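You operate a simulated robot arm through the tools that you are given. There is no shell and no other tool.

You are at the controls of a simulated robot arm. One attempt, no reset.

## Task
Share out the beans: one scoop on each of the three small plates.
Fine: use the purple scoop, stand it back and put the lid on the bean box again. Set down upright: purple scoop.

The check looks at the end state, three seconds after you hand in, the way a careful person would. Anything else that was tipped, shoved, dropped, spilled or broken makes it a failure. A push-on lid holds only when it is set on centred and level and pressed home; a screw cap is set on level and turned clockwise until tight.

## Robot
A 5-joint arm with a two-finger parallel gripper, fixed in place. Base frame: the origin is on the floor under the middle of its stand, x ahead of it, y to its left, z up; the work surface is at about z = 0.72. Lengths are in m, angles in degrees, forces in N, time in s.
It reaches about 1.134 m from its shoulder. Its first joint turns from -149.0 to 149.0 degrees. Payload 1.57 kg.
The tool frame sits at the grasp point between the pads (the TCP): z along the fingers, y along the line on which they close. The tips reach 0.03 m beyond it. The gripper opens to 0.11 m. The fingers are 0.024 m wide and 0.012 m thick; the gripper's body (0.048 by 0.112 m) begins 0.078 m behind the TCP.
Orientation is told as [roll, pitch, yaw] about the base's x, y, z axes, in that order, counted from this pose: with the fingers straight down and closing along the base's y, the tool's x points along the base's -x, its y along +y and its z along -z.

## Interface
- The arm moves only by the tool play_rows. Its argument "series" is a list of rows, each a list of 7 numbers: the turn, a rotation vector about the base's x, y, z in degrees, then the shift along the base's x, y, z in m, then the closure in counts, from 0 (fully open) to 255 (shut). In form: [[ax, ay, az, dx, dy, dz, gripper], ...]. A call has 1 to 20 rows; each row shifts and turns the commanded pose from where the row before left it. Each row takes 0.2 s and may step no farther than 0.05 m and 8.6 degrees from the row before; otherwise, or with a gripper value out of range, the whole call is refused. Where a pose cannot be reached the arm comes as near as it can. A force on the tool above 40 N (or 10 N above the force at the start of the call, whichever is more), or a blocked arm, ends the call early, and 0.2 s more pass. Each finger travels about 0.153 m/s and halts on what it meets, pressing with about 37 N; the grip force reading is that of the motor and also rises with nothing between the fingers. The clock runs only during rows and for 0.2 s after the last one: add rows that do not move to give the fingers time. The reply holds the time, the measured pose of the TCP, the force on the tool along the base axes, the opening and the grip force, in the units named above and with some noise, with the torque about the TCP (base axes, N m) and any sound that the robot's microphone picked up, and new pictures: "pictures" is both (left out), scene, wrist or none.
- Cameras (640 x 400 px; columns grow to the right, rows downward): "scene" is fixed at [0.3986, 0.6503, 1.3273]; the picture's right is [-0.97, -0.26, 0.00], its down [-0.12, 0.44, -0.89] and it looks along [0.23, -0.86, -0.45] (base axes); focal length 315 px, centre (320, 200). "wrist" rides on the gripper at [0.07, 0.016, -0.141] in the tool frame; the picture's right is [-0.23, 0.97, 0.00], its down [-0.85, -0.20, -0.48] and it looks along [-0.47, -0.11, 0.88] (tool axes); focal length 222 px, centre (320, 200). There is no depth. A picture from a camera that has moved, and an enlarged one, comes with that camera's place and axes in the base frame and with its lens.
- lift_body(by): slides the trunk up (or, below 0, down) by that many m; the arm rides with it, the base frame stays. It gives what a move gives, with no picture.
- close_up(camera, box): a new picture of the part [left, top, right, bottom] of that camera's present view, enlarged. The clock stands still meanwhile.
- close_job(): hands the job in; it is judged then, once.

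Nothing tells you positions but the pictures and the camera data. Unless the task says otherwise, let go and move clear before handing in.

The tools are called after "Emit:" by a JSON object that holds its "op" and its "data". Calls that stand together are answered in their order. play_rows: Moves the arm, as the interface text tells. Its arguments: {"type":"object","properties":{"series":{"type":"array","items":{"type":"array","items":{"type":"number"}}},"pictures":{"type":"string","enum":["both","scene","wrist","none"]}},"required":["series"]} The other tools are called the same way: lift_body (by) moves the trunk up or down; close_up (camera, box) takes an enlarged picture of a part of a camera's view; close_job () hands the job in.

At the start:

```text
clock: 0.0
tcp_pos: [0.5627, -0.3809, 1.0163]
tool_rot: [-0.1, 0.0, 0.0]
force: [-0.3, -1.9, -1.1]
torque: [0.01, -0.02, 0.03]
finger_gap: 0.11
grasp_force: 0.1
trunk travel left (down, up): [-0.75, 0.22]
```

scene: 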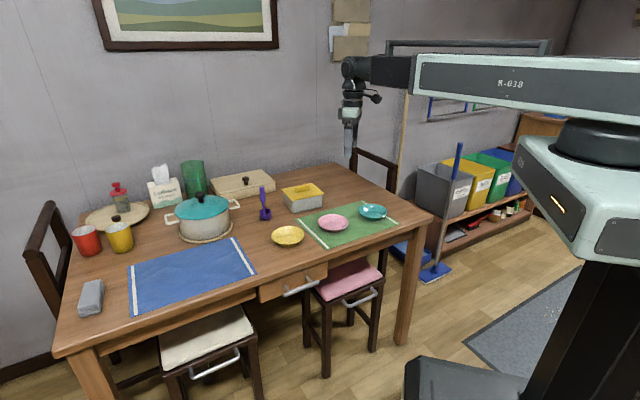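
wrist: 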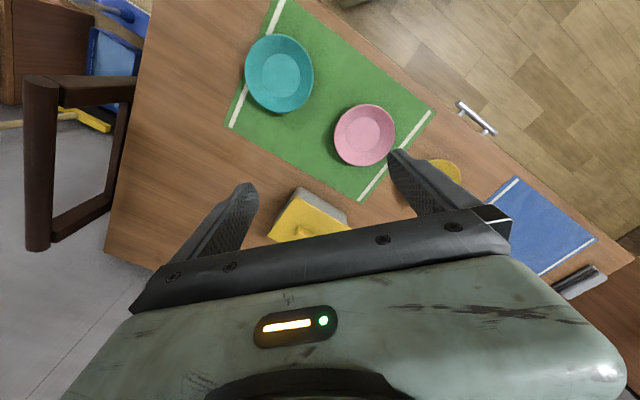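

I see the table with a yellow-lidded bean box, a purple scoop standing near it, and three small plates (yellow, pink, teal). I'll take enlarged pictures to locate these precisely before moving.

Emit:
{"op": "close_up", "data": {"camera": "scene", "box": [240, 160, 420, 272]}}

Emit:
{"op": "close_up", "data": {"camera": "scene", "box": [60, 150, 260, 275]}}

Emit:
{"op": "close_up", "data": {"camera": "wrist", "box": [200, 20, 480, 260]}}

Emit:
{"op": "close_up", "data": {"camera": "scene", "box": [245, 175, 335, 231]}}

```text
3.56 times, centred on (330, 216) of scene
camera zoom: at [0.3986, 0.6503, 1.3273], right [-0.97, -0.26, 0.0], down [-0.12, 0.44, -0.89], along [0.23, -0.86, -0.45], focal length 1119 px, centre (284, 143)
```

zoom: 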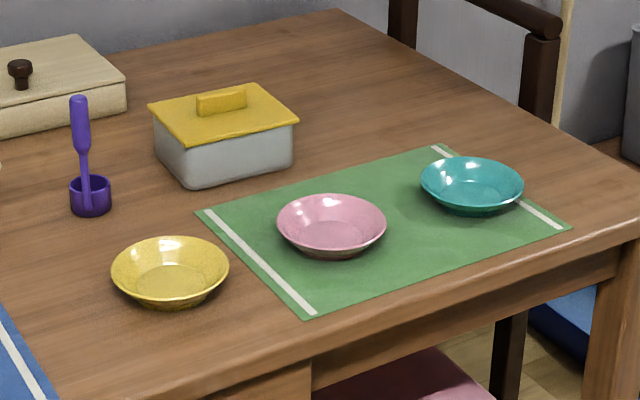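

```text
3.20 times, centred on (160, 212) of scene
camera zoom: at [0.3986, 0.6503, 1.3273], right [-0.97, -0.26, 0.0], down [-0.12, 0.44, -0.89], along [0.23, -0.86, -0.45], focal length 1007 px, centre (832, 160)
```

zoom: 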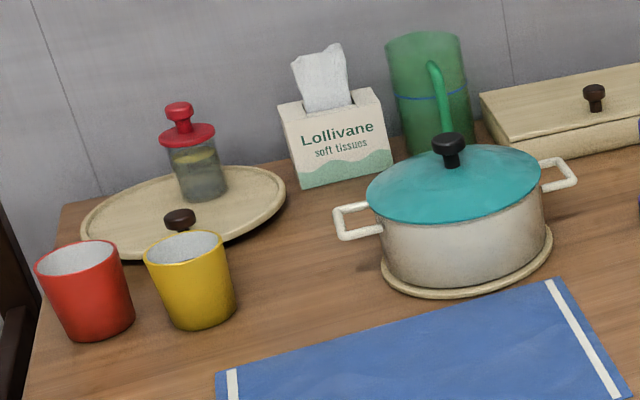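

```text
1.67 times, centred on (340, 140) of wrist
camera zoom: at [0.4939, -0.3642, 1.1592], right [0.23, 0.97, 0.0], down [0.85, -0.2, 0.48], along [0.47, -0.11, -0.88], focal length 370 px, centre (287, 300)
```

zoom: 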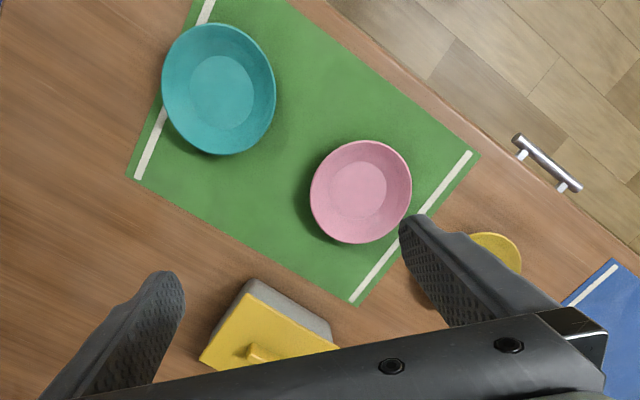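

```text
7.11 times, centred on (290, 203) of scene
camera zoom: at [0.3986, 0.6503, 1.3273], right [-0.97, -0.26, 0.0], down [-0.12, 0.44, -0.89], along [0.23, -0.86, -0.45], focal length 2237 px, centre (533, 179)
```

zoom: 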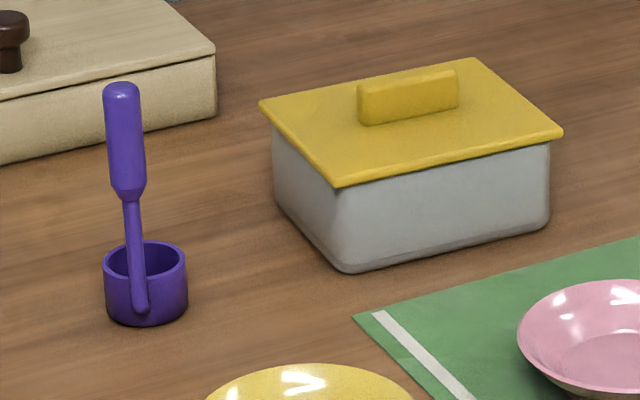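

The box lid (yellow, with a bar grip) is centred near (0.77, -0.46), turned about 43°. The scoop handle is near (0.865, -0.29), and the plates are at about (0.735, -0.19), (0.605, -0.305) and (0.476, -0.431). I'll first hover over the box with the gripper turned to suit the lid's bar.

Emit:
{"op": "play_rows", "data": {"series": [[0, 0, 7.25, 0.034, -0.013, -0.005, 0], [0, 0, 7.25, 0.034, -0.013, -0.005, 0], [0, 0, 7.25, 0.034, -0.013, -0.005, 0], [0, 0, 7.25, 0.034, -0.013, -0.005, 0], [0, 0, 7.25, 0.034, -0.013, -0.005, 0], [0, 0, 7.25, 0.034, -0.013, -0.005, 0], [0, 0, 0, 0, 0, 0, 0]]}}

```text
clock: 1.6
tcp_pos: [0.7688, -0.4576, 1.0176]
tool_rot: [0.0, 0.0, 43.6]
force: [0.1, -0.6, 0.9]
torque: [0.02, -0.03, 0.01]
finger_gap: 0.1099
grasp_force: 0.2
out of reach, approached as far as the arm can: row 1, 2, 3, 4, 5, 6
trunk travel left (down, up): [-0.75, 0.22]
camera wrist: at [0.7066, -0.4938, 1.1591], right [-0.51, 0.86, 0.0], down [0.76, 0.44, 0.48], along [0.41, 0.24, -0.88], focal length 222 px, centre (320, 200)
```

scene: 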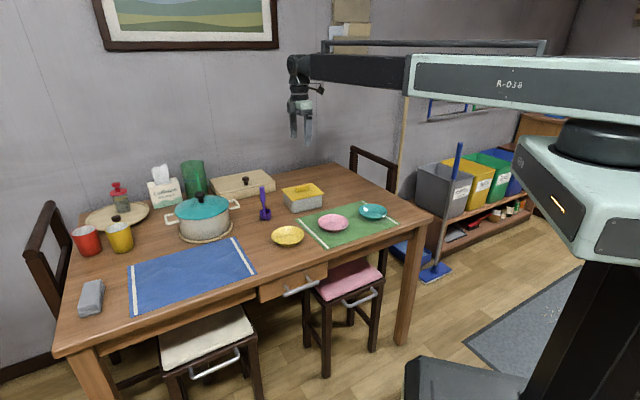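
wrist: 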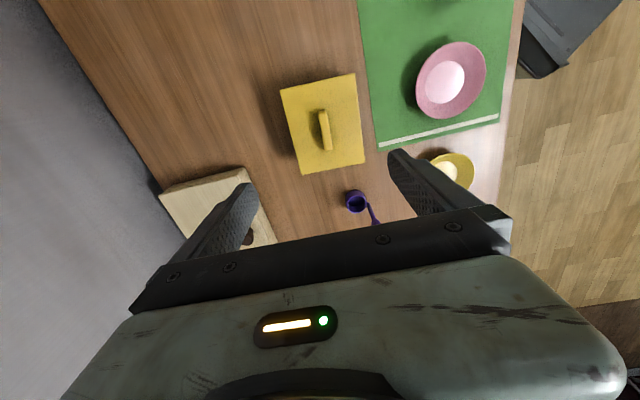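

The arm seems to work in a horizontal plane (height stayed fixed at 1.018 when I asked it to go down), so height comes from the trunk lift. Let me look closely at the wrist and the box.

Emit:
{"op": "close_up", "data": {"camera": "scene", "box": [260, 40, 420, 150]}}

Emit:
{"op": "close_up", "data": {"camera": "wrist", "box": [240, 50, 480, 230]}}

Emit:
{"op": "close_up", "data": {"camera": "scene", "box": [380, 30, 640, 300]}}

```text
3.64 times, centred on (340, 95) of scene
camera zoom: at [0.3986, 0.6503, 1.3273], right [-0.97, -0.26, 0.0], down [-0.12, 0.44, -0.89], along [0.23, -0.86, -0.45], focal length 1144 px, centre (247, 582)
```

zoom: 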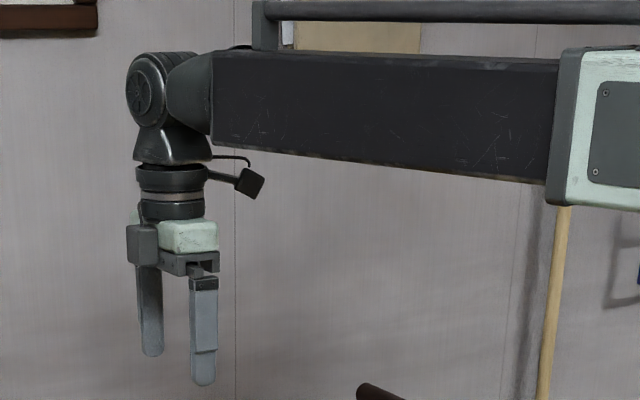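

```text
2.22 times, centred on (360, 140) of wrist
camera zoom: at [0.7066, -0.4938, 1.1591], right [-0.51, 0.86, 0.0], down [0.76, 0.44, 0.48], along [0.41, 0.24, -0.88], focal length 494 px, centre (231, 333)
```

zoom: 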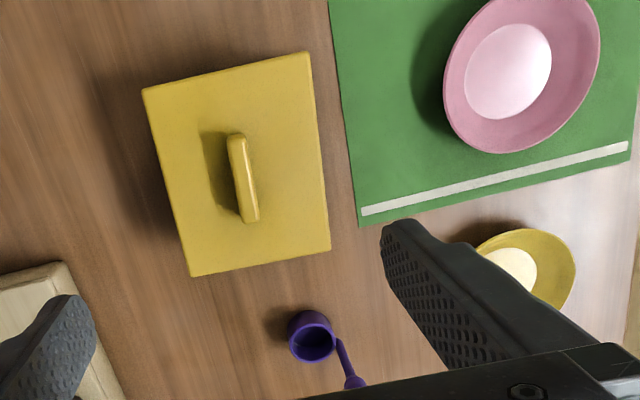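

```text
1.48 times, centred on (510, 165) of scene
camera zoom: at [0.3986, 0.6503, 1.3273], right [-0.97, -0.26, 0.0], down [-0.12, 0.44, -0.89], along [0.23, -0.86, -0.45], focal length 466 px, centre (38, 252)
```

zoom: 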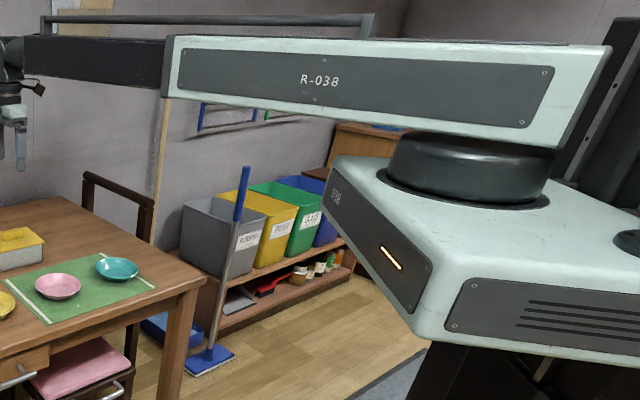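

This is a cylindrical-type arm: base turn, telescoping boom and wrist, with the trunk for height. I'll lower the trunk part way over the box, then check the view and whether the commanded pose is clean.

Emit:
{"op": "lift_body", "data": {"by": -0.1}}

Emit:
{"op": "play_rows", "data": {"series": [[0, 0, 0, 0, 0, 0, 0]], "pictures": "wrist"}}

```text
clock: 2.9
tcp_pos: [0.768, -0.4576, 0.9163]
tool_rot: [0.1, 0.1, 43.4]
force: [-0.1, -0.3, -0.3]
torque: [-0.02, 0.02, 0.01]
finger_gap: 0.1098
grasp_force: 0.1
trunk travel left (down, up): [-0.65, 0.32]
```

```text
clock: 3.3
tcp_pos: [0.7682, -0.4579, 0.9168]
tool_rot: [0.1, 0.0, 43.6]
force: [-0.5, 0.0, 0.0]
torque: [-0.02, 0.0, -0.04]
finger_gap: 0.11
grasp_force: 0.0
trunk travel left (down, up): [-0.65, 0.32]
camera wrist: at [0.7063, -0.4936, 1.0592], right [-0.51, 0.86, 0.0], down [0.76, 0.44, 0.48], along [0.41, 0.24, -0.88], focal length 222 px, centre (320, 200)
```

wrist: 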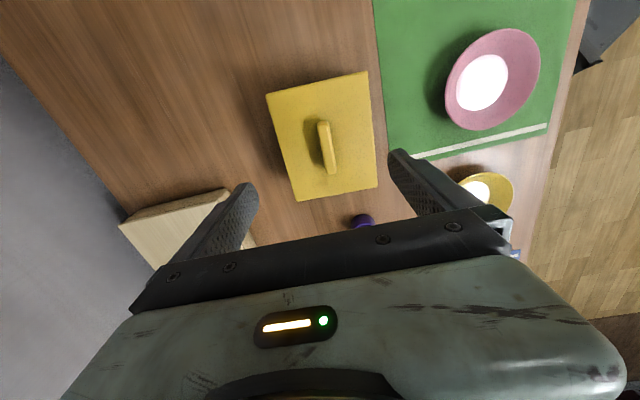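

The lid bar is almost under the tool axis, offset about 6 mm. I'll zoom to measure the bar exactly before going down.

Emit:
{"op": "close_up", "data": {"camera": "wrist", "box": [256, 60, 400, 210]}}

```text
2.67 times, centred on (328, 135) of wrist
camera zoom: at [0.7063, -0.4936, 1.0592], right [-0.51, 0.86, 0.0], down [0.76, 0.44, 0.48], along [0.41, 0.24, -0.88], focal length 592 px, centre (299, 373)
```

zoom: 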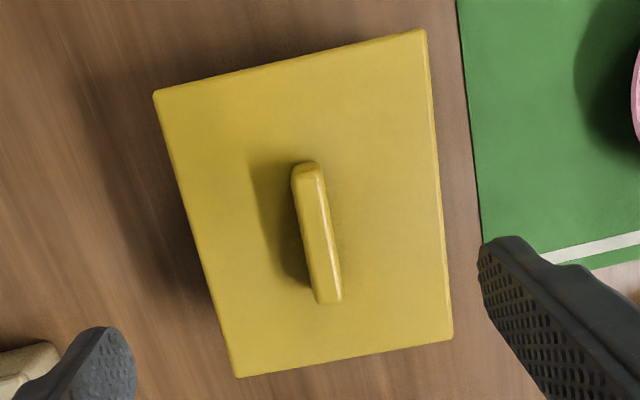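

The lid's bar is centred about (0.763, -0.451), direction about 42°, top near z 0.80. I'll centre on it, partly close, and lower.

Emit:
{"op": "play_rows", "data": {"series": [[0, 0, -1.8, -0.0045, 0.007, 0, 150], [0, 0, 0, 0, 0, 0, 150], [0, 0, 0, 0, 0, 0, 150]], "pictures": "none"}}

Emit:
{"op": "lift_body", "data": {"by": -0.08}}

Emit:
{"op": "close_up", "data": {"camera": "scene", "box": [245, 135, 365, 215]}}

Emit:
{"op": "close_up", "data": {"camera": "wrist", "box": [220, 60, 420, 240]}}

```text
clock: 4.1
tcp_pos: [0.7628, -0.4513, 0.9158]
tool_rot: [0.1, 0.0, 41.7]
force: [0.2, -1.4, 0.2]
torque: [0.01, -0.01, -0.01]
finger_gap: 0.0454
grasp_force: 0.0
trunk travel left (down, up): [-0.65, 0.32]
```

```text
clock: 5.3
tcp_pos: [0.7634, -0.4505, 0.8369]
tool_rot: [0.0, 0.0, 41.7]
force: [0.4, -0.2, -0.7]
torque: [0.0, 0.04, 0.0]
finger_gap: 0.0452
grasp_force: 0.0
trunk travel left (down, up): [-0.57, 0.4]
```

```text
5.00 times, centred on (305, 175) of scene
camera zoom: at [0.3986, 0.6503, 1.3273], right [-0.97, -0.26, 0.0], down [-0.12, 0.44, -0.89], along [0.23, -0.86, -0.45], focal length 1573 px, centre (395, 325)
```

zoom: 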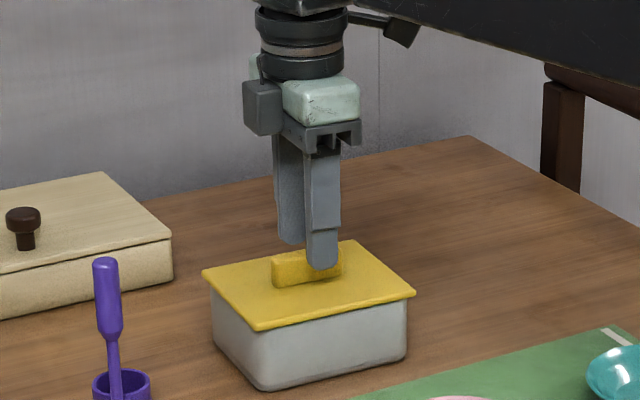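

```text
2.22 times, centred on (320, 150) of wrist
camera zoom: at [0.7006, -0.4843, 0.9792], right [-0.48, 0.88, 0.0], down [0.77, 0.42, 0.48], along [0.42, 0.23, -0.88], focal length 494 px, centre (320, 311)
```

zoom: 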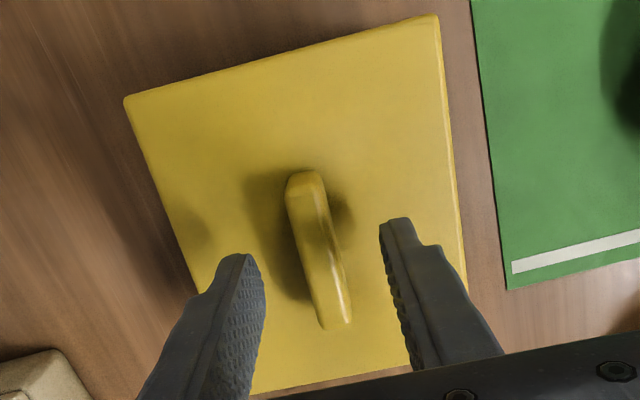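

The fingers straddle the bar well. I'll go down 20 mm more and close on it.

Emit:
{"op": "lift_body", "data": {"by": -0.018}}

Emit:
{"op": "close_up", "data": {"camera": "scene", "box": [275, 165, 335, 205]}}

```text
clock: 6.0
tcp_pos: [0.7634, -0.4502, 0.8193]
tool_rot: [-0.1, -0.1, 41.7]
force: [-0.5, -0.3, 0.0]
torque: [-0.01, 0.0, -0.01]
finger_gap: 0.0452
grasp_force: 0.0
trunk travel left (down, up): [-0.552, 0.418]
```

```text
10.00 times, centred on (305, 185) of scene
camera zoom: at [0.3986, 0.6503, 1.3273], right [-0.97, -0.26, 0.0], down [-0.12, 0.44, -0.89], along [0.23, -0.86, -0.45], focal length 3146 px, centre (470, 350)
```

zoom: 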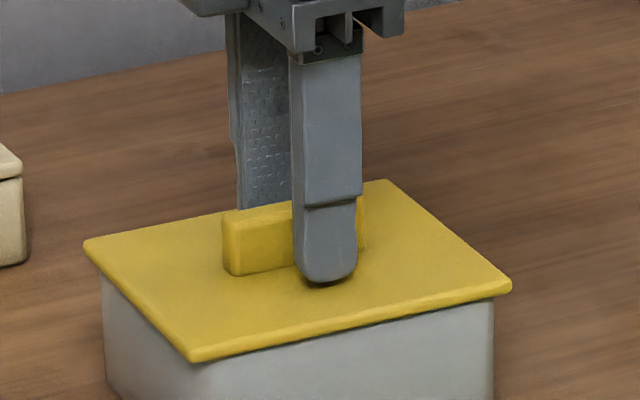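

Emit:
{"op": "lift_body", "data": {"by": -0.003}}

Emit:
{"op": "play_rows", "data": {"series": [[0, 0, 0, 0, 0, 0, 200], [0, 0, 0, 0, 0, 0, 255], [0, 0, 0, 0, 0, 0, 255], [0, 0, 0, 0, 0, 0, 255]], "pictures": "both"}}

```text
clock: 6.5
tcp_pos: [0.7631, -0.4504, 0.8152]
tool_rot: [0.1, 0.0, 41.7]
force: [-0.2, 0.1, -0.5]
torque: [0.04, -0.01, 0.03]
finger_gap: 0.0454
grasp_force: 0.1
trunk travel left (down, up): [-0.549, 0.421]
```

```text
clock: 7.5
tcp_pos: [0.7637, -0.4514, 0.8153]
tool_rot: [0.0, 0.0, 41.6]
force: [1.0, -1.7, 1.0]
torque: [-0.05, 0.02, 0.24]
finger_gap: 0.0129
grasp_force: 30.2
trunk travel left (down, up): [-0.549, 0.421]
camera wrist: at [0.7006, -0.4844, 0.9581], right [-0.48, 0.88, 0.0], down [0.77, 0.42, 0.48], along [0.42, 0.23, -0.88], focal length 222 px, centre (320, 200)
```

scene: 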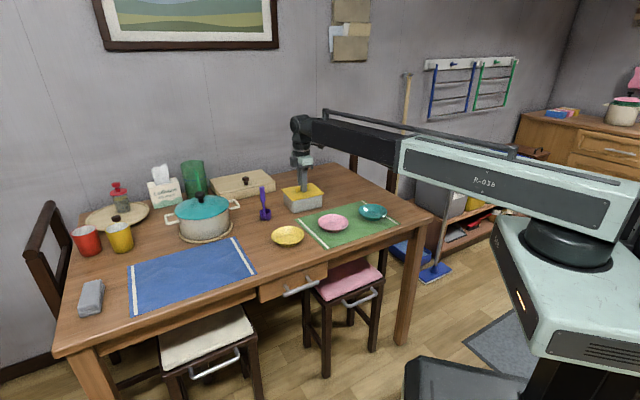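
wrist: 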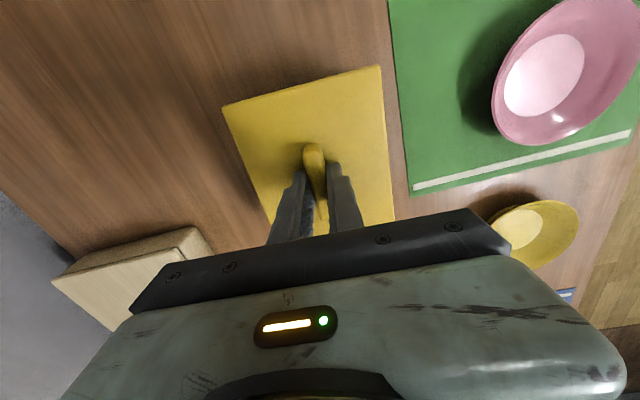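

Gripped (12.9 mm gap). The seated pose is TCP (0.7635, -0.451, 0.815), yaw 41.6, which I'll use to put the lid back. Now I'll lift a little and watch the force.

Emit:
{"op": "lift_body", "data": {"by": 0.01}}

Emit:
{"op": "close_up", "data": {"camera": "scene", "box": [275, 165, 335, 215]}}

```text
clock: 8.1
tcp_pos: [0.764, -0.4511, 0.8255]
tool_rot: [0.0, 0.0, 41.7]
force: [0.1, 0.2, -0.6]
torque: [0.02, -0.01, 0.0]
finger_gap: 0.0128
grasp_force: 29.0
trunk travel left (down, up): [-0.559, 0.411]
```

```text
8.00 times, centred on (305, 190) of scene
camera zoom: at [0.3986, 0.6503, 1.3273], right [-0.97, -0.26, 0.0], down [-0.12, 0.44, -0.89], along [0.23, -0.86, -0.45], focal length 2517 px, centre (440, 280)
```

zoom: 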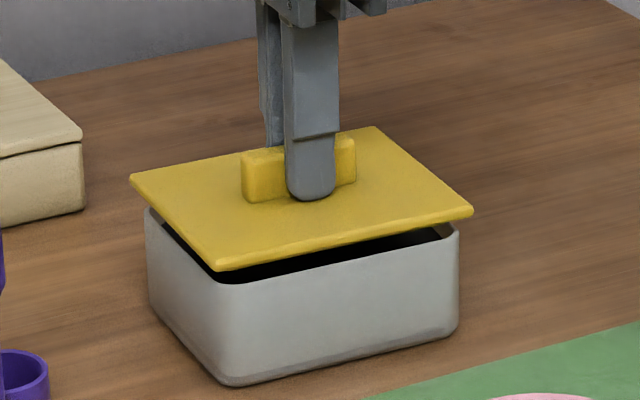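

The lid is free and light. I'll raise it and carry it to clear table at about (0.655, -0.60).

Emit:
{"op": "lift_body", "data": {"by": 0.07}}

Emit:
{"op": "play_rows", "data": {"series": [[0, 0, 0, -0.018, -0.025, 0, 255], [0, 0, 0, -0.018, -0.025, 0, 255], [0, 0, 0, -0.018, -0.025, 0, 255], [0, 0, 0, -0.018, -0.025, 0, 255], [0, 0, 0, -0.018, -0.025, 0, 255], [0, 0, 0, -0.018, -0.025, 0, 255], [0, 0, 0, 0, 0, 0, 255]]}}

Emit:
{"op": "close_up", "data": {"camera": "scene", "box": [260, 140, 380, 220]}}

```text
clock: 9.1
tcp_pos: [0.7638, -0.4504, 0.8972]
tool_rot: [0.0, 0.0, 41.7]
force: [-0.1, -0.1, 0.1]
torque: [-0.01, -0.02, -0.01]
finger_gap: 0.013
grasp_force: 29.9
trunk travel left (down, up): [-0.629, 0.341]
```

```text
clock: 10.7
tcp_pos: [0.655, -0.6016, 0.8957]
tool_rot: [-0.1, 0.0, 41.7]
force: [0.0, 0.4, -0.9]
torque: [-0.02, -0.01, 0.0]
finger_gap: 0.0128
grasp_force: 29.5
trunk travel left (down, up): [-0.629, 0.341]
camera wrist: at [0.5921, -0.6346, 1.0381], right [-0.48, 0.88, 0.0], down [0.77, 0.42, 0.48], along [0.42, 0.23, -0.88], focal length 222 px, centre (320, 200)
```

scene: 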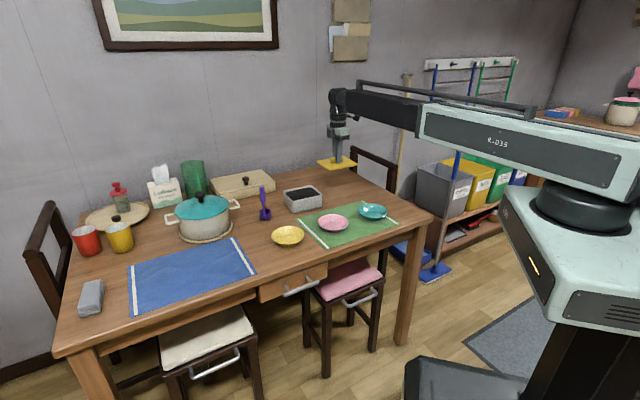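
wrist: 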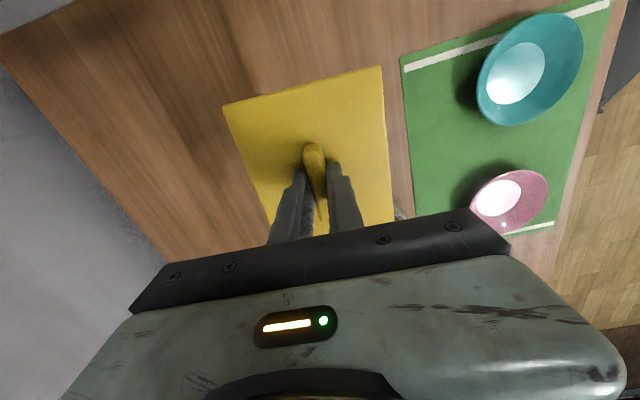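

```text
5.00 times, centred on (320, 180) of scene
camera zoom: at [0.3986, 0.6503, 1.3273], right [-0.97, -0.26, 0.0], down [-0.12, 0.44, -0.89], along [0.23, -0.86, -0.45], focal length 1573 px, centre (320, 300)
```

zoom: 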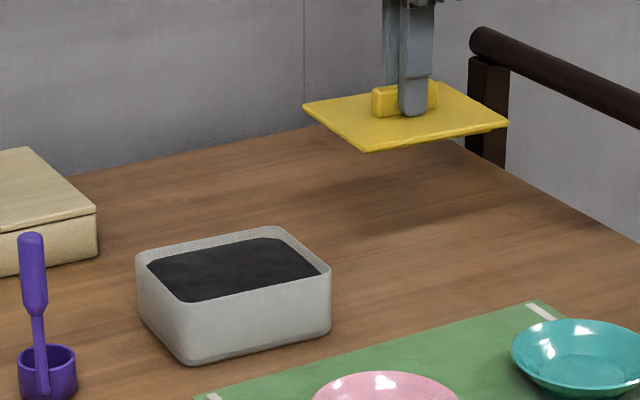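

The dark beans fill the box to near its rim. Now I'll lower the lid to the table, slowly at the end.

Emit:
{"op": "lift_body", "data": {"by": -0.115}}

Emit:
{"op": "lift_body", "data": {"by": -0.012}}

Emit:
{"op": "close_up", "data": {"camera": "scene", "box": [300, 140, 390, 200]}}

```text
clock: 12.2
tcp_pos: [0.6556, -0.6001, 0.7812]
tool_rot: [0.0, 0.0, 41.7]
force: [0.7, -0.5, -0.4]
torque: [0.0, 0.02, 0.0]
finger_gap: 0.0128
grasp_force: 30.0
trunk travel left (down, up): [-0.514, 0.456]
```

```text
clock: 12.8
tcp_pos: [0.6553, -0.6013, 0.7688]
tool_rot: [0.0, -0.1, 41.7]
force: [0.3, 0.2, 0.1]
torque: [-0.04, -0.01, -0.01]
finger_gap: 0.013
grasp_force: 29.6
trunk travel left (down, up): [-0.502, 0.468]
```

```text
6.67 times, centred on (345, 170) of scene
camera zoom: at [0.3986, 0.6503, 1.3273], right [-0.97, -0.26, 0.0], down [-0.12, 0.44, -0.89], along [0.23, -0.86, -0.45], focal length 2097 px, centre (153, 400)
```

zoom: 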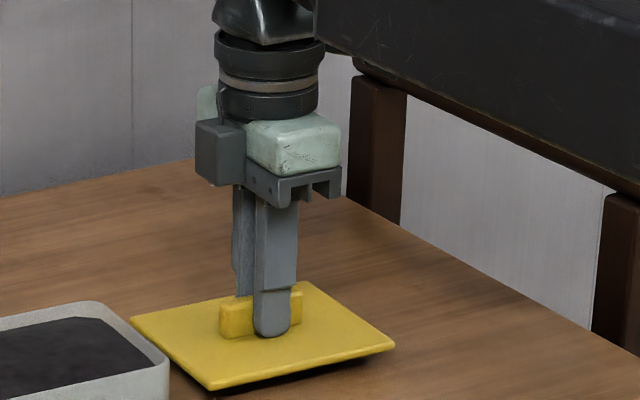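

Emit:
{"op": "lift_body", "data": {"by": -0.005}}

Emit:
{"op": "lift_body", "data": {"by": -0.003}}

Emit:
{"op": "close_up", "data": {"camera": "scene", "box": [315, 170, 375, 210]}}

```text
clock: 13.3
tcp_pos: [0.6558, -0.6003, 0.7639]
tool_rot: [0.0, 0.0, 41.7]
force: [0.2, 0.4, -0.3]
torque: [0.02, -0.03, -0.02]
finger_gap: 0.0129
grasp_force: 29.7
trunk travel left (down, up): [-0.497, 0.473]
```

```text
clock: 13.8
tcp_pos: [0.654, -0.6001, 0.7626]
tool_rot: [-0.2, -0.1, 41.7]
force: [7.3, -8.0, 27.9]
torque: [-0.04, -0.1, 0.02]
finger_gap: 0.0132
grasp_force: 29.8
trunk travel left (down, up): [-0.494, 0.476]
```

```text
10.00 times, centred on (345, 190) of scene
camera zoom: at [0.3986, 0.6503, 1.3273], right [-0.97, -0.26, 0.0], down [-0.12, 0.44, -0.89], along [0.23, -0.86, -0.45], focal length 3146 px, centre (70, 300)
```

zoom: 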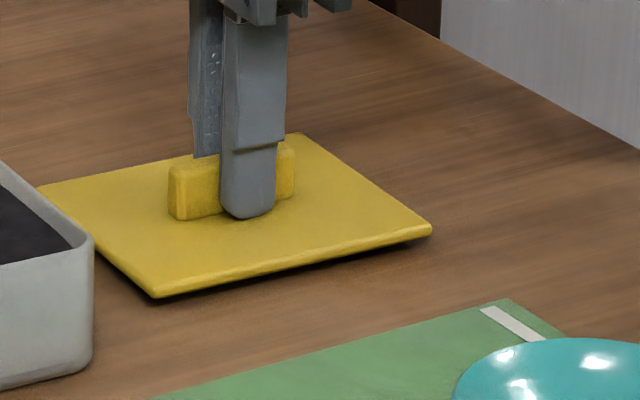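

Contact at TCP z ≈ 0.763. I'll relieve the press, open the fingers and rise clear.

Emit:
{"op": "lift_body", "data": {"by": 0.002}}

Emit:
{"op": "play_rows", "data": {"series": [[0, 0, 0, 0, 0, 0, 220], [0, 0, 0, 0, 0, 0, 170], [0, 0, 0, 0, 0, 0, 150], [0, 0, 0, 0, 0, 0, 150]], "pictures": "none"}}

Emit:
{"op": "lift_body", "data": {"by": 0.13}}

Emit:
{"op": "close_up", "data": {"camera": "scene", "box": [260, 140, 380, 220]}}

Emit:
{"op": "close_up", "data": {"camera": "wrist", "box": [200, 40, 440, 220]}}

```text
clock: 14.4
tcp_pos: [0.6547, -0.6004, 0.7622]
tool_rot: [0.0, 0.0, 41.7]
force: [0.5, -0.2, 6.4]
torque: [0.0, -0.08, -0.03]
finger_gap: 0.013
grasp_force: 30.0
trunk travel left (down, up): [-0.496, 0.474]
```

```text
clock: 15.4
tcp_pos: [0.6547, -0.6005, 0.7627]
tool_rot: [0.0, 0.0, 41.7]
force: [0.9, -1.1, 2.7]
torque: [-0.03, -0.02, 0.0]
finger_gap: 0.0445
grasp_force: 0.1
trunk travel left (down, up): [-0.496, 0.474]
```

```text
clock: 16.9
tcp_pos: [0.6553, -0.5999, 0.8922]
tool_rot: [-0.1, 0.0, 41.7]
force: [-0.7, -0.4, -0.2]
torque: [-0.04, 0.01, -0.03]
finger_gap: 0.0454
grasp_force: 0.0
trunk travel left (down, up): [-0.626, 0.344]
```

```text
5.00 times, centred on (320, 180) of scene
camera zoom: at [0.3986, 0.6503, 1.3273], right [-0.97, -0.26, 0.0], down [-0.12, 0.44, -0.89], along [0.23, -0.86, -0.45], focal length 1573 px, centre (320, 300)
```

zoom: 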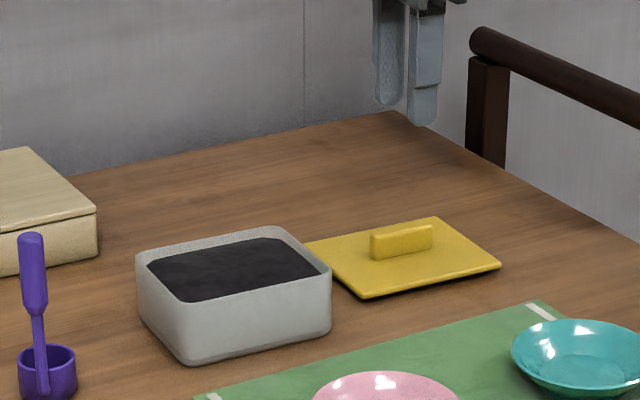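

```text
2.22 times, centred on (320, 130) of wrist
camera zoom: at [0.5924, -0.6342, 1.0351], right [-0.48, 0.88, 0.0], down [0.77, 0.42, 0.48], along [0.42, 0.23, -0.88], focal length 494 px, centre (320, 356)
```

zoom: 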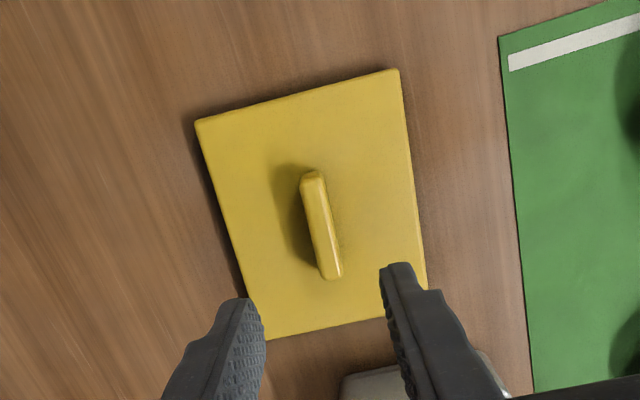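

The lid is down flat and clear. Before taking the scoop I'll test how the wrist can tilt, with small turns here in free air.

Emit:
{"op": "play_rows", "data": {"series": [[-5.4, -5.9, 0, 0.0246, -0.0226, 0.0023, 150], [0, 0, 0, 0, 0, 0, 150]], "pictures": "none"}}

Emit:
{"op": "play_rows", "data": {"series": [[5.4, 5.9, 0, -0.0246, 0.0226, -0.0023, 150], [0, 0, 0, 0, 0, 0, 150]], "pictures": "none"}}

Emit:
{"op": "play_rows", "data": {"series": [[5.9, -5.4, 0, 0.0226, 0.0246, 0.0023, 150], [0, 0, 0, 0, 0, 0, 150]], "pictures": "none"}}

```text
clock: 17.6
tcp_pos: [0.6809, -0.6222, 0.8944]
tool_rot: [-8.0, -0.8, 41.7]
force: [0.9, 0.4, 0.5]
torque: [-0.01, 0.01, -0.02]
finger_gap: 0.0452
grasp_force: 0.0
trunk travel left (down, up): [-0.626, 0.344]
```

```text
clock: 18.1
tcp_pos: [0.6558, -0.5995, 0.8922]
tool_rot: [0.0, 0.0, 41.6]
force: [-0.3, -0.1, 0.0]
torque: [0.02, -0.02, 0.0]
finger_gap: 0.0452
grasp_force: 0.0
trunk travel left (down, up): [-0.626, 0.344]
```

```text
clock: 18.8
tcp_pos: [0.6773, -0.5759, 0.8945]
tool_rot: [0.8, -8.0, 41.6]
force: [0.5, 0.6, 0.7]
torque: [0.01, 0.03, -0.01]
finger_gap: 0.0455
grasp_force: 0.0
trunk travel left (down, up): [-0.626, 0.344]
```

The wrist tilts both radially and sideways, so orientation is free as long as the wrist height is kept. Next I'll undo the tilt, rise, and move over the scoop to see its handle and cup from above.

Emit:
{"op": "play_rows", "data": {"series": [[-5.9, 5.4, 0, -0.0226, -0.0246, -0.0023, 150], [0, 0, 0, 0, 0, 0, 150]], "pictures": "none"}}

Emit:
{"op": "lift_body", "data": {"by": 0.1}}

Emit:
{"op": "play_rows", "data": {"series": [[0, 0, -7.7, 0.023, 0.038, 0, 100], [0, 0, -7.7, 0.023, 0.038, 0, 50], [0, 0, -7.7, 0.023, 0.038, 0, 0], [0, 0, -7.7, 0.023, 0.038, 0, 0], [0, 0, -7.7, 0.023, 0.038, 0, 0], [0, 0, -7.7, 0.023, 0.038, 0, 0], [0, 0, -7.7, 0.023, 0.038, 0, 0], [0, 0, -7.7, 0.023, 0.038, 0, 0], [0, 0, 0, 0, 0, 0, 0]]}}

Emit:
{"op": "close_up", "data": {"camera": "wrist", "box": [240, 60, 400, 190]}}

```text
clock: 19.4
tcp_pos: [0.655, -0.6014, 0.8925]
tool_rot: [0.0, 0.2, 41.7]
force: [-0.3, 0.1, 1.2]
torque: [0.0, 0.03, -0.03]
finger_gap: 0.0454
grasp_force: 0.0
trunk travel left (down, up): [-0.626, 0.344]
```

```text
clock: 20.7
tcp_pos: [0.6543, -0.6025, 0.9925]
tool_rot: [0.0, 0.0, 41.7]
force: [0.0, 0.7, -0.2]
torque: [0.03, -0.01, -0.03]
finger_gap: 0.0455
grasp_force: 0.1
trunk travel left (down, up): [-0.726, 0.244]
```

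```text
clock: 22.7
tcp_pos: [0.838, -0.2973, 0.9935]
tool_rot: [0.0, 0.0, -20.1]
force: [-0.6, 0.2, 0.0]
torque: [-0.02, 0.0, -0.01]
finger_gap: 0.1101
grasp_force: 0.1
trunk travel left (down, up): [-0.726, 0.244]
camera wrist: at [0.7792, -0.2573, 1.1351], right [0.55, 0.84, 0.0], down [0.74, -0.48, 0.48], along [0.4, -0.26, -0.88], focal length 222 px, centre (320, 200)
```

scene: 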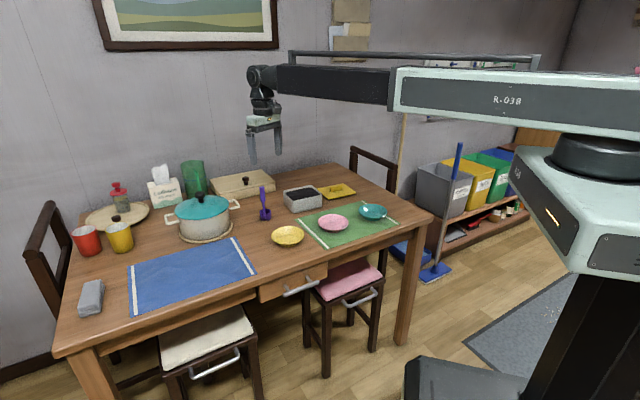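
wrist: 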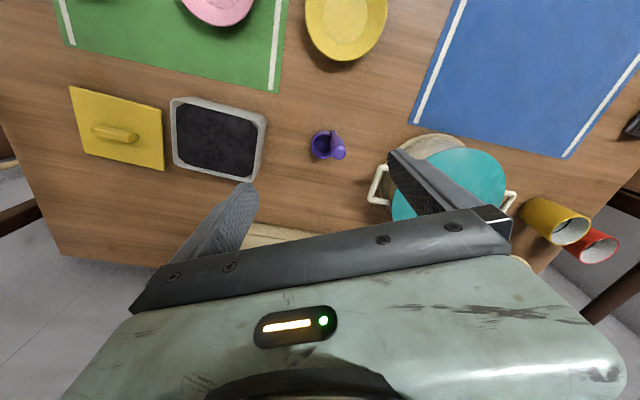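

```text
3.08 times, centred on (320, 125) of wrist
camera zoom: at [0.7792, -0.2573, 1.1351], right [0.55, 0.84, 0.0], down [0.74, -0.48, 0.48], along [0.4, -0.26, -0.88], focal length 684 px, centre (320, 431)
```

zoom: 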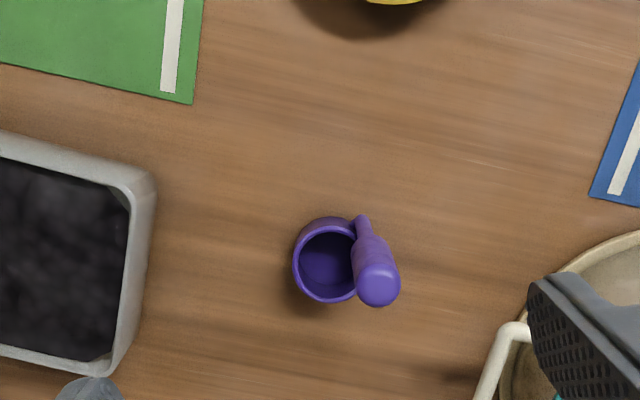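

From above: scoop handle axis about (0.860, -0.283), cup centre about (0.868, -0.308), cup 44 mm across. I plan to hold the handle with the fingers reaching out almost horizontally, so that rolling the wrist pours fully. Testing that pitch now in free air.

Emit:
{"op": "play_rows", "data": {"series": [[0, 0, 1.9, -0.01, 0.0106, 0, 100], [-2.43, -7.39, 0, -0.01, 0.0106, 0.0022, 130], [-2.43, -7.39, 0, -0.0105, 0.0106, 0.0066, 130], [-2.43, -7.39, 0, 0, 0, 0.0108, 130], [-2.43, -7.39, 0, 0, 0, 0.0149, 130], [-2.43, -7.39, 0, 0, 0, 0.0187, 130], [0, 0, 0, 0, 0, 0, 130]], "pictures": "scene"}}

```text
clock: 24.3
tcp_pos: [0.8093, -0.266, 1.0454]
tool_rot: [-0.2, -39.0, -18.0]
force: [-0.4, 0.0, -0.3]
torque: [-0.03, -0.02, 0.03]
finger_gap: 0.054
grasp_force: 0.0
trunk travel left (down, up): [-0.726, 0.244]
```

scene: 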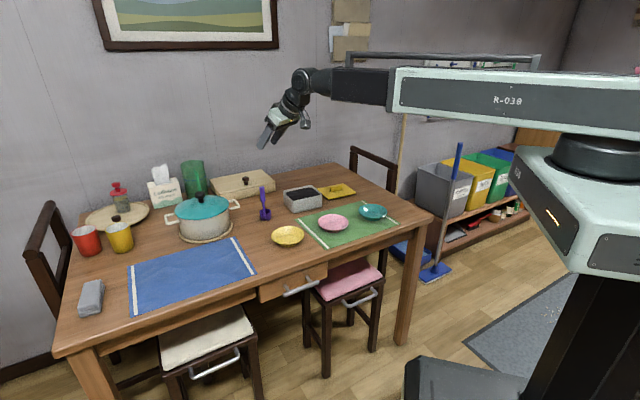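

Emit:
{"op": "play_rows", "data": {"series": [[-2.43, -7.39, 0, 0, 0, 0.0216, 130], [-2.43, -7.39, 0, 0, 0, 0.0246, 130], [-2.43, -7.39, 0, 0, 0, 0.0271, 130], [-2.43, -7.39, 0, 0, 0, 0.0292, 130], [0, 0, 0, 0, 0, 0, 130]], "pictures": "both"}}

```text
clock: 25.5
tcp_pos: [0.8087, -0.2662, 1.1497]
tool_rot: [-0.5, -70.0, -17.6]
force: [0.8, -0.3, -0.1]
torque: [0.03, -0.02, 0.0]
finger_gap: 0.054
grasp_force: 0.1
trunk travel left (down, up): [-0.726, 0.244]
camera wrist: at [0.6651, -0.2004, 1.1333], right [0.38, 0.9, 0.21], down [-0.21, -0.14, 0.97], along [0.9, -0.41, 0.14], focal length 222 px, centre (320, 200)
```

scene: 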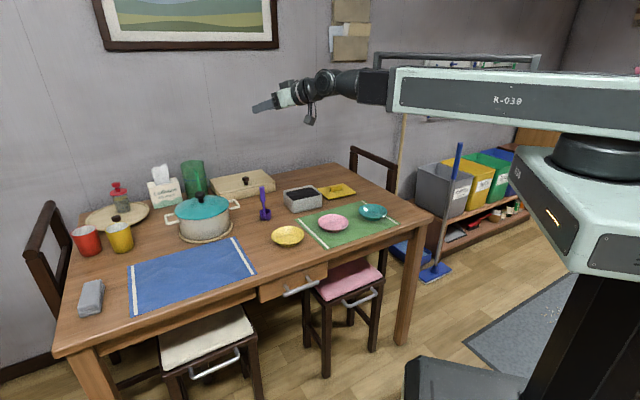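
wrist: 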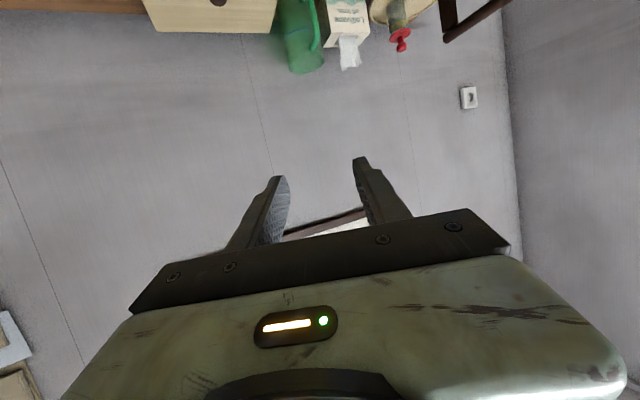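

Pitch 70° works. Now, still high in free air, I'll test swinging the tool's heading sideways (needed for the plates close to the robot, where the boom can't retract enough).

Emit:
{"op": "play_rows", "data": {"series": [[0, 0, 8.5, 0, 0, 0, 130], [0, 0, 8.5, 0, 0, 0, 130], [0, 0, 8.5, 0, 0, 0, 130], [0, 0, 8.5, 0, 0, 0, 130], [0, 0, 8.5, 0, 0, 0, 130], [0, 0, 8.5, 0, 0, 0, 130], [0, 0, 8.5, 0, 0, 0, 130], [0, 0, 8.5, 0, 0, 0, 130], [0, 0, 8.5, 0, 0, 0, 130], [0, 0, 0, 0, 0, 0, 130]], "pictures": "scene"}}

```text
clock: 27.7
tcp_pos: [0.809, -0.2655, 1.1489]
tool_rot: [-0.5, -69.9, 59.0]
force: [0.1, -0.4, -0.9]
torque: [0.0, 0.02, 0.03]
finger_gap: 0.0539
grasp_force: 0.0
trunk travel left (down, up): [-0.726, 0.244]
```

scene: 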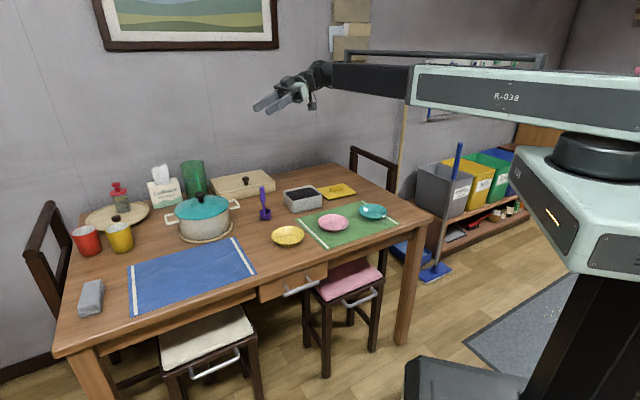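

Sideways heading works too. I'll test the pour roll itself (about 136° around the fingers' axis) while the gripper is empty.

Emit:
{"op": "play_rows", "data": {"series": [[4.11, 6.85, -2.91, 0, 0, 0, 130], [4.11, 6.85, -2.91, 0, 0, 0, 130], [4.11, 6.85, -2.91, 0, 0, 0, 130], [4.11, 6.85, -2.91, 0, 0, 0, 130], [4.11, 6.85, -2.91, 0, 0, 0, 130], [4.11, 6.85, -2.91, 0, 0, 0, 130], [4.11, 6.85, -2.91, 0, 0, 0, 130], [4.11, 6.85, -2.91, 0, 0, 0, 130], [4.11, 6.85, -2.91, 0, 0, 0, 130], [4.11, 6.85, -2.91, 0, 0, 0, 130], [4.11, 6.85, -2.91, 0, 0, 0, 130], [4.11, 6.85, -2.91, 0, 0, 0, 130], [4.11, 6.85, -2.91, 0, 0, 0, 130], [4.11, 6.85, -2.91, 0, 0, 0, 130], [4.11, 6.85, -2.91, 0, 0, 0, 130], [4.11, 6.85, -2.91, 0, 0, 0, 130], [0, 0, 0, 0, 0, 0, 130]], "pictures": "scene"}}

Emit:
{"op": "close_up", "data": {"camera": "scene", "box": [230, 50, 350, 130]}}

```text
clock: 31.3
tcp_pos: [0.8074, -0.2648, 1.1481]
tool_rot: [61.8, 42.8, -50.6]
force: [-0.5, 0.8, -0.9]
torque: [-0.02, -0.01, -0.01]
finger_gap: 0.054
grasp_force: 0.1
trunk travel left (down, up): [-0.726, 0.244]
```

scene: 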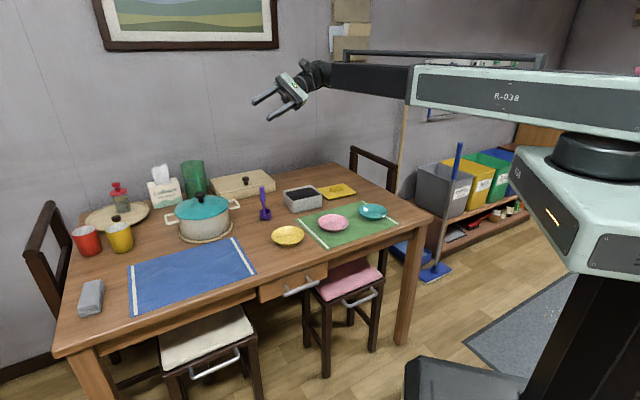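

```text
5.00 times, centred on (290, 90) of scene
camera zoom: at [0.3986, 0.6503, 1.3273], right [-0.97, -0.26, 0.0], down [-0.12, 0.44, -0.89], along [0.23, -0.86, -0.45], focal length 1573 px, centre (470, 750)
```

zoom: 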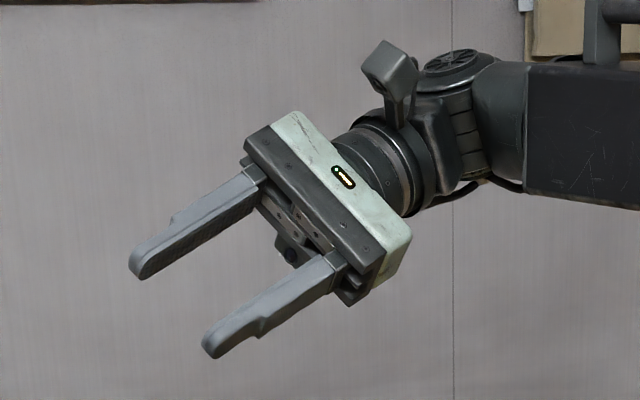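

The full pour roll is available. Undoing it, then turning to heading 17° and positioning above the scoop's handle (cup will lie squarely to the tool's right).

Emit:
{"op": "play_rows", "data": {"series": [[-4.11, -6.85, 2.91, 0, 0, 0, 130], [-4.11, -6.85, 2.91, 0, 0, 0, 130], [-4.11, -6.85, 2.91, 0, 0, 0, 130], [-4.11, -6.85, 2.91, 0, 0, 0, 130], [-4.11, -6.85, 2.91, 0, 0, 0, 130], [-4.11, -6.85, 2.91, 0, 0, 0, 130], [-4.11, -6.85, 2.91, 0, 0, 0, 130], [-4.11, -6.85, 2.91, 0, 0, 0, 130], [-4.11, -6.85, 2.91, 0, 0, 0, 130], [-4.11, -6.85, 2.91, 0, 0, 0, 130], [-4.11, -6.85, 2.91, 0, 0, 0, 130], [-4.11, -6.85, 2.91, 0, 0, 0, 130], [-4.11, -6.85, 2.91, 0, 0, 0, 130], [-4.11, -6.85, 2.91, 0, 0, 0, 130], [-4.11, -6.85, 2.91, 0, 0, 0, 130], [-4.11, -6.85, 2.91, 0, 0, 0, 130], [0, 0, 0, 0, 0, 0, 130]], "pictures": "none"}}

Emit:
{"op": "play_rows", "data": {"series": [[0, 0, -8.4, 0.01, -0.0035, 0, 130], [0, 0, -8.4, 0.01, -0.0035, 0, 130], [0, 0, -8.4, 0.01, -0.0035, 0, 130], [0, 0, -8.4, 0.01, -0.0035, 0, 130], [0, 0, -8.4, 0.0112, -0.0035, 0, 130], [0, 0, 0, 0, 0, 0, 130]], "pictures": "none"}}

Emit:
{"op": "lift_body", "data": {"by": -0.23}}

Emit:
{"op": "play_rows", "data": {"series": [[0, 0, 0, 0, 0, 0, 130]], "pictures": "both"}}

Emit:
{"op": "close_up", "data": {"camera": "scene", "box": [215, 150, 335, 230]}}

```text
clock: 34.9
tcp_pos: [0.8089, -0.2636, 1.149]
tool_rot: [-0.8, -70.0, 59.1]
force: [-0.5, -0.5, -0.3]
torque: [0.01, 0.02, 0.0]
finger_gap: 0.054
grasp_force: 0.2
trunk travel left (down, up): [-0.726, 0.244]
```

```text
clock: 36.3
tcp_pos: [0.8598, -0.2832, 1.1492]
tool_rot: [-0.6, -69.8, 16.9]
force: [-0.3, -0.6, 0.9]
torque: [0.0, 0.0, 0.04]
finger_gap: 0.0541
grasp_force: 0.0
trunk travel left (down, up): [-0.726, 0.244]
```

```text
clock: 38.7
tcp_pos: [0.8598, -0.2815, 0.9192]
tool_rot: [-0.5, -69.9, 16.8]
force: [0.1, -0.3, -0.3]
torque: [0.0, 0.01, -0.01]
finger_gap: 0.0538
grasp_force: 0.0
trunk travel left (down, up): [-0.496, 0.474]
```

```text
clock: 39.1
tcp_pos: [0.8592, -0.2822, 0.9195]
tool_rot: [-0.4, -69.9, 16.8]
force: [0.2, 0.1, -0.3]
torque: [0.03, 0.0, 0.0]
finger_gap: 0.0536
grasp_force: 0.1
trunk travel left (down, up): [-0.496, 0.474]
camera wrist: at [0.7047, -0.3105, 0.9031], right [-0.2, 0.96, 0.21], down [-0.09, -0.23, 0.97], along [0.98, 0.17, 0.14], focal length 222 px, centre (320, 200)
```

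scene: 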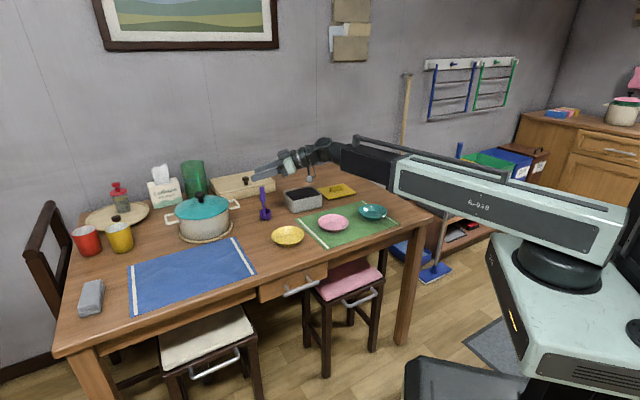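
wrist: 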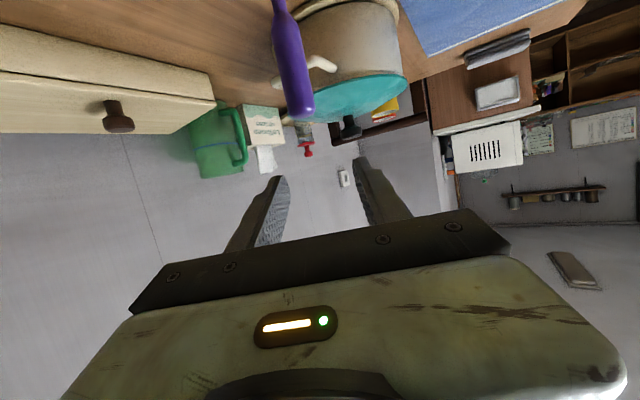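

```text
5.00 times, centred on (275, 190) of scene
camera zoom: at [0.3986, 0.6503, 1.3273], right [-0.97, -0.26, 0.0], down [-0.12, 0.44, -0.89], along [0.23, -0.86, -0.45], focal length 1573 px, centre (545, 250)
```

zoom: 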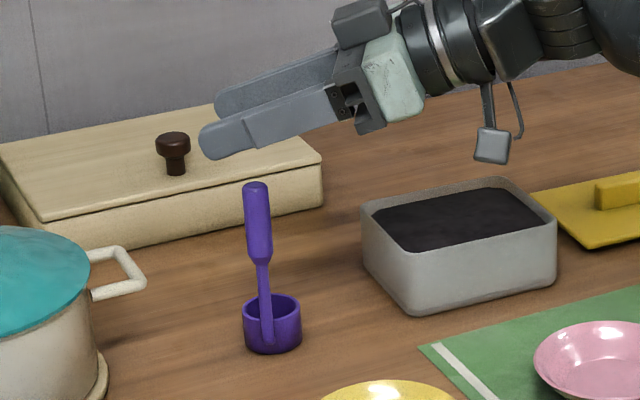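

The handle is lined up between the fingers in both views. Lowering in two steps to grip height.

Emit:
{"op": "lift_body", "data": {"by": -0.05}}

Emit:
{"op": "close_up", "data": {"camera": "scene", "box": [230, 160, 320, 225]}}

Emit:
{"op": "close_up", "data": {"camera": "wrist", "box": [200, 0, 440, 240]}}

```text
clock: 40.0
tcp_pos: [0.8594, -0.2824, 0.8684]
tool_rot: [-0.5, -69.9, 16.8]
force: [0.7, 0.4, -0.4]
torque: [0.0, -0.04, 0.0]
finger_gap: 0.0538
grasp_force: 0.1
trunk travel left (down, up): [-0.446, 0.524]
```

```text
6.15 times, centred on (275, 192) of scene
camera zoom: at [0.3986, 0.6503, 1.3273], right [-0.97, -0.26, 0.0], down [-0.12, 0.44, -0.89], along [0.23, -0.86, -0.45], focal length 1936 px, centre (597, 246)
```

zoom: 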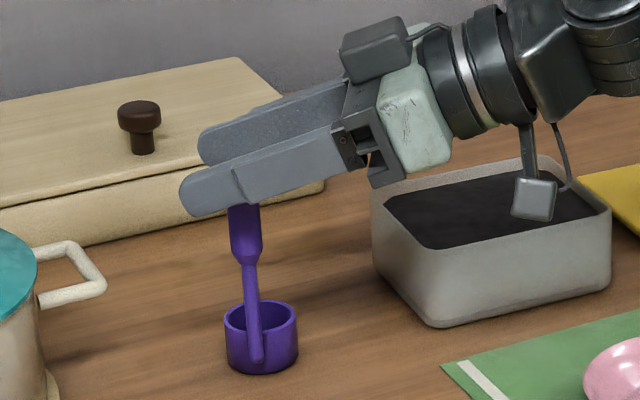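

```text
1.67 times, centred on (320, 120) of wrist
camera zoom: at [0.7047, -0.3106, 0.8531], right [-0.2, 0.96, 0.21], down [-0.09, -0.23, 0.97], along [0.98, 0.17, 0.14], focal length 370 px, centre (320, 333)
```

zoom: 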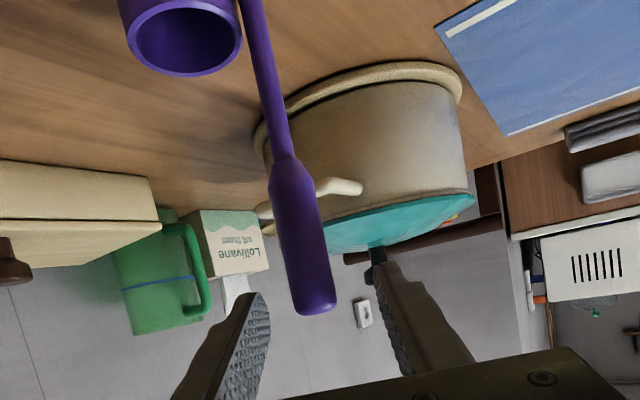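

Emit:
{"op": "lift_body", "data": {"by": -0.036}}

Emit:
{"op": "close_up", "data": {"camera": "scene", "box": [230, 160, 320, 225]}}

```text
clock: 40.8
tcp_pos: [0.8588, -0.2817, 0.8326]
tool_rot: [-0.5, -69.9, 16.7]
force: [0.0, -0.8, -0.5]
torque: [0.0, 0.01, 0.02]
finger_gap: 0.0541
grasp_force: 0.0
trunk travel left (down, up): [-0.41, 0.56]
```

```text
6.15 times, centred on (275, 192) of scene
camera zoom: at [0.3986, 0.6503, 1.3273], right [-0.97, -0.26, 0.0], down [-0.12, 0.44, -0.89], along [0.23, -0.86, -0.45], focal length 1936 px, centre (597, 246)
```

zoom: 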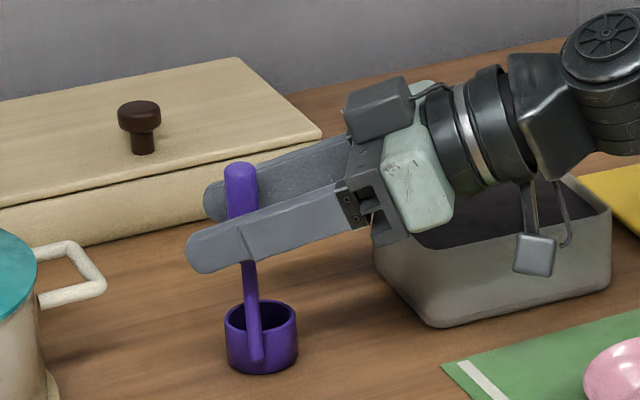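

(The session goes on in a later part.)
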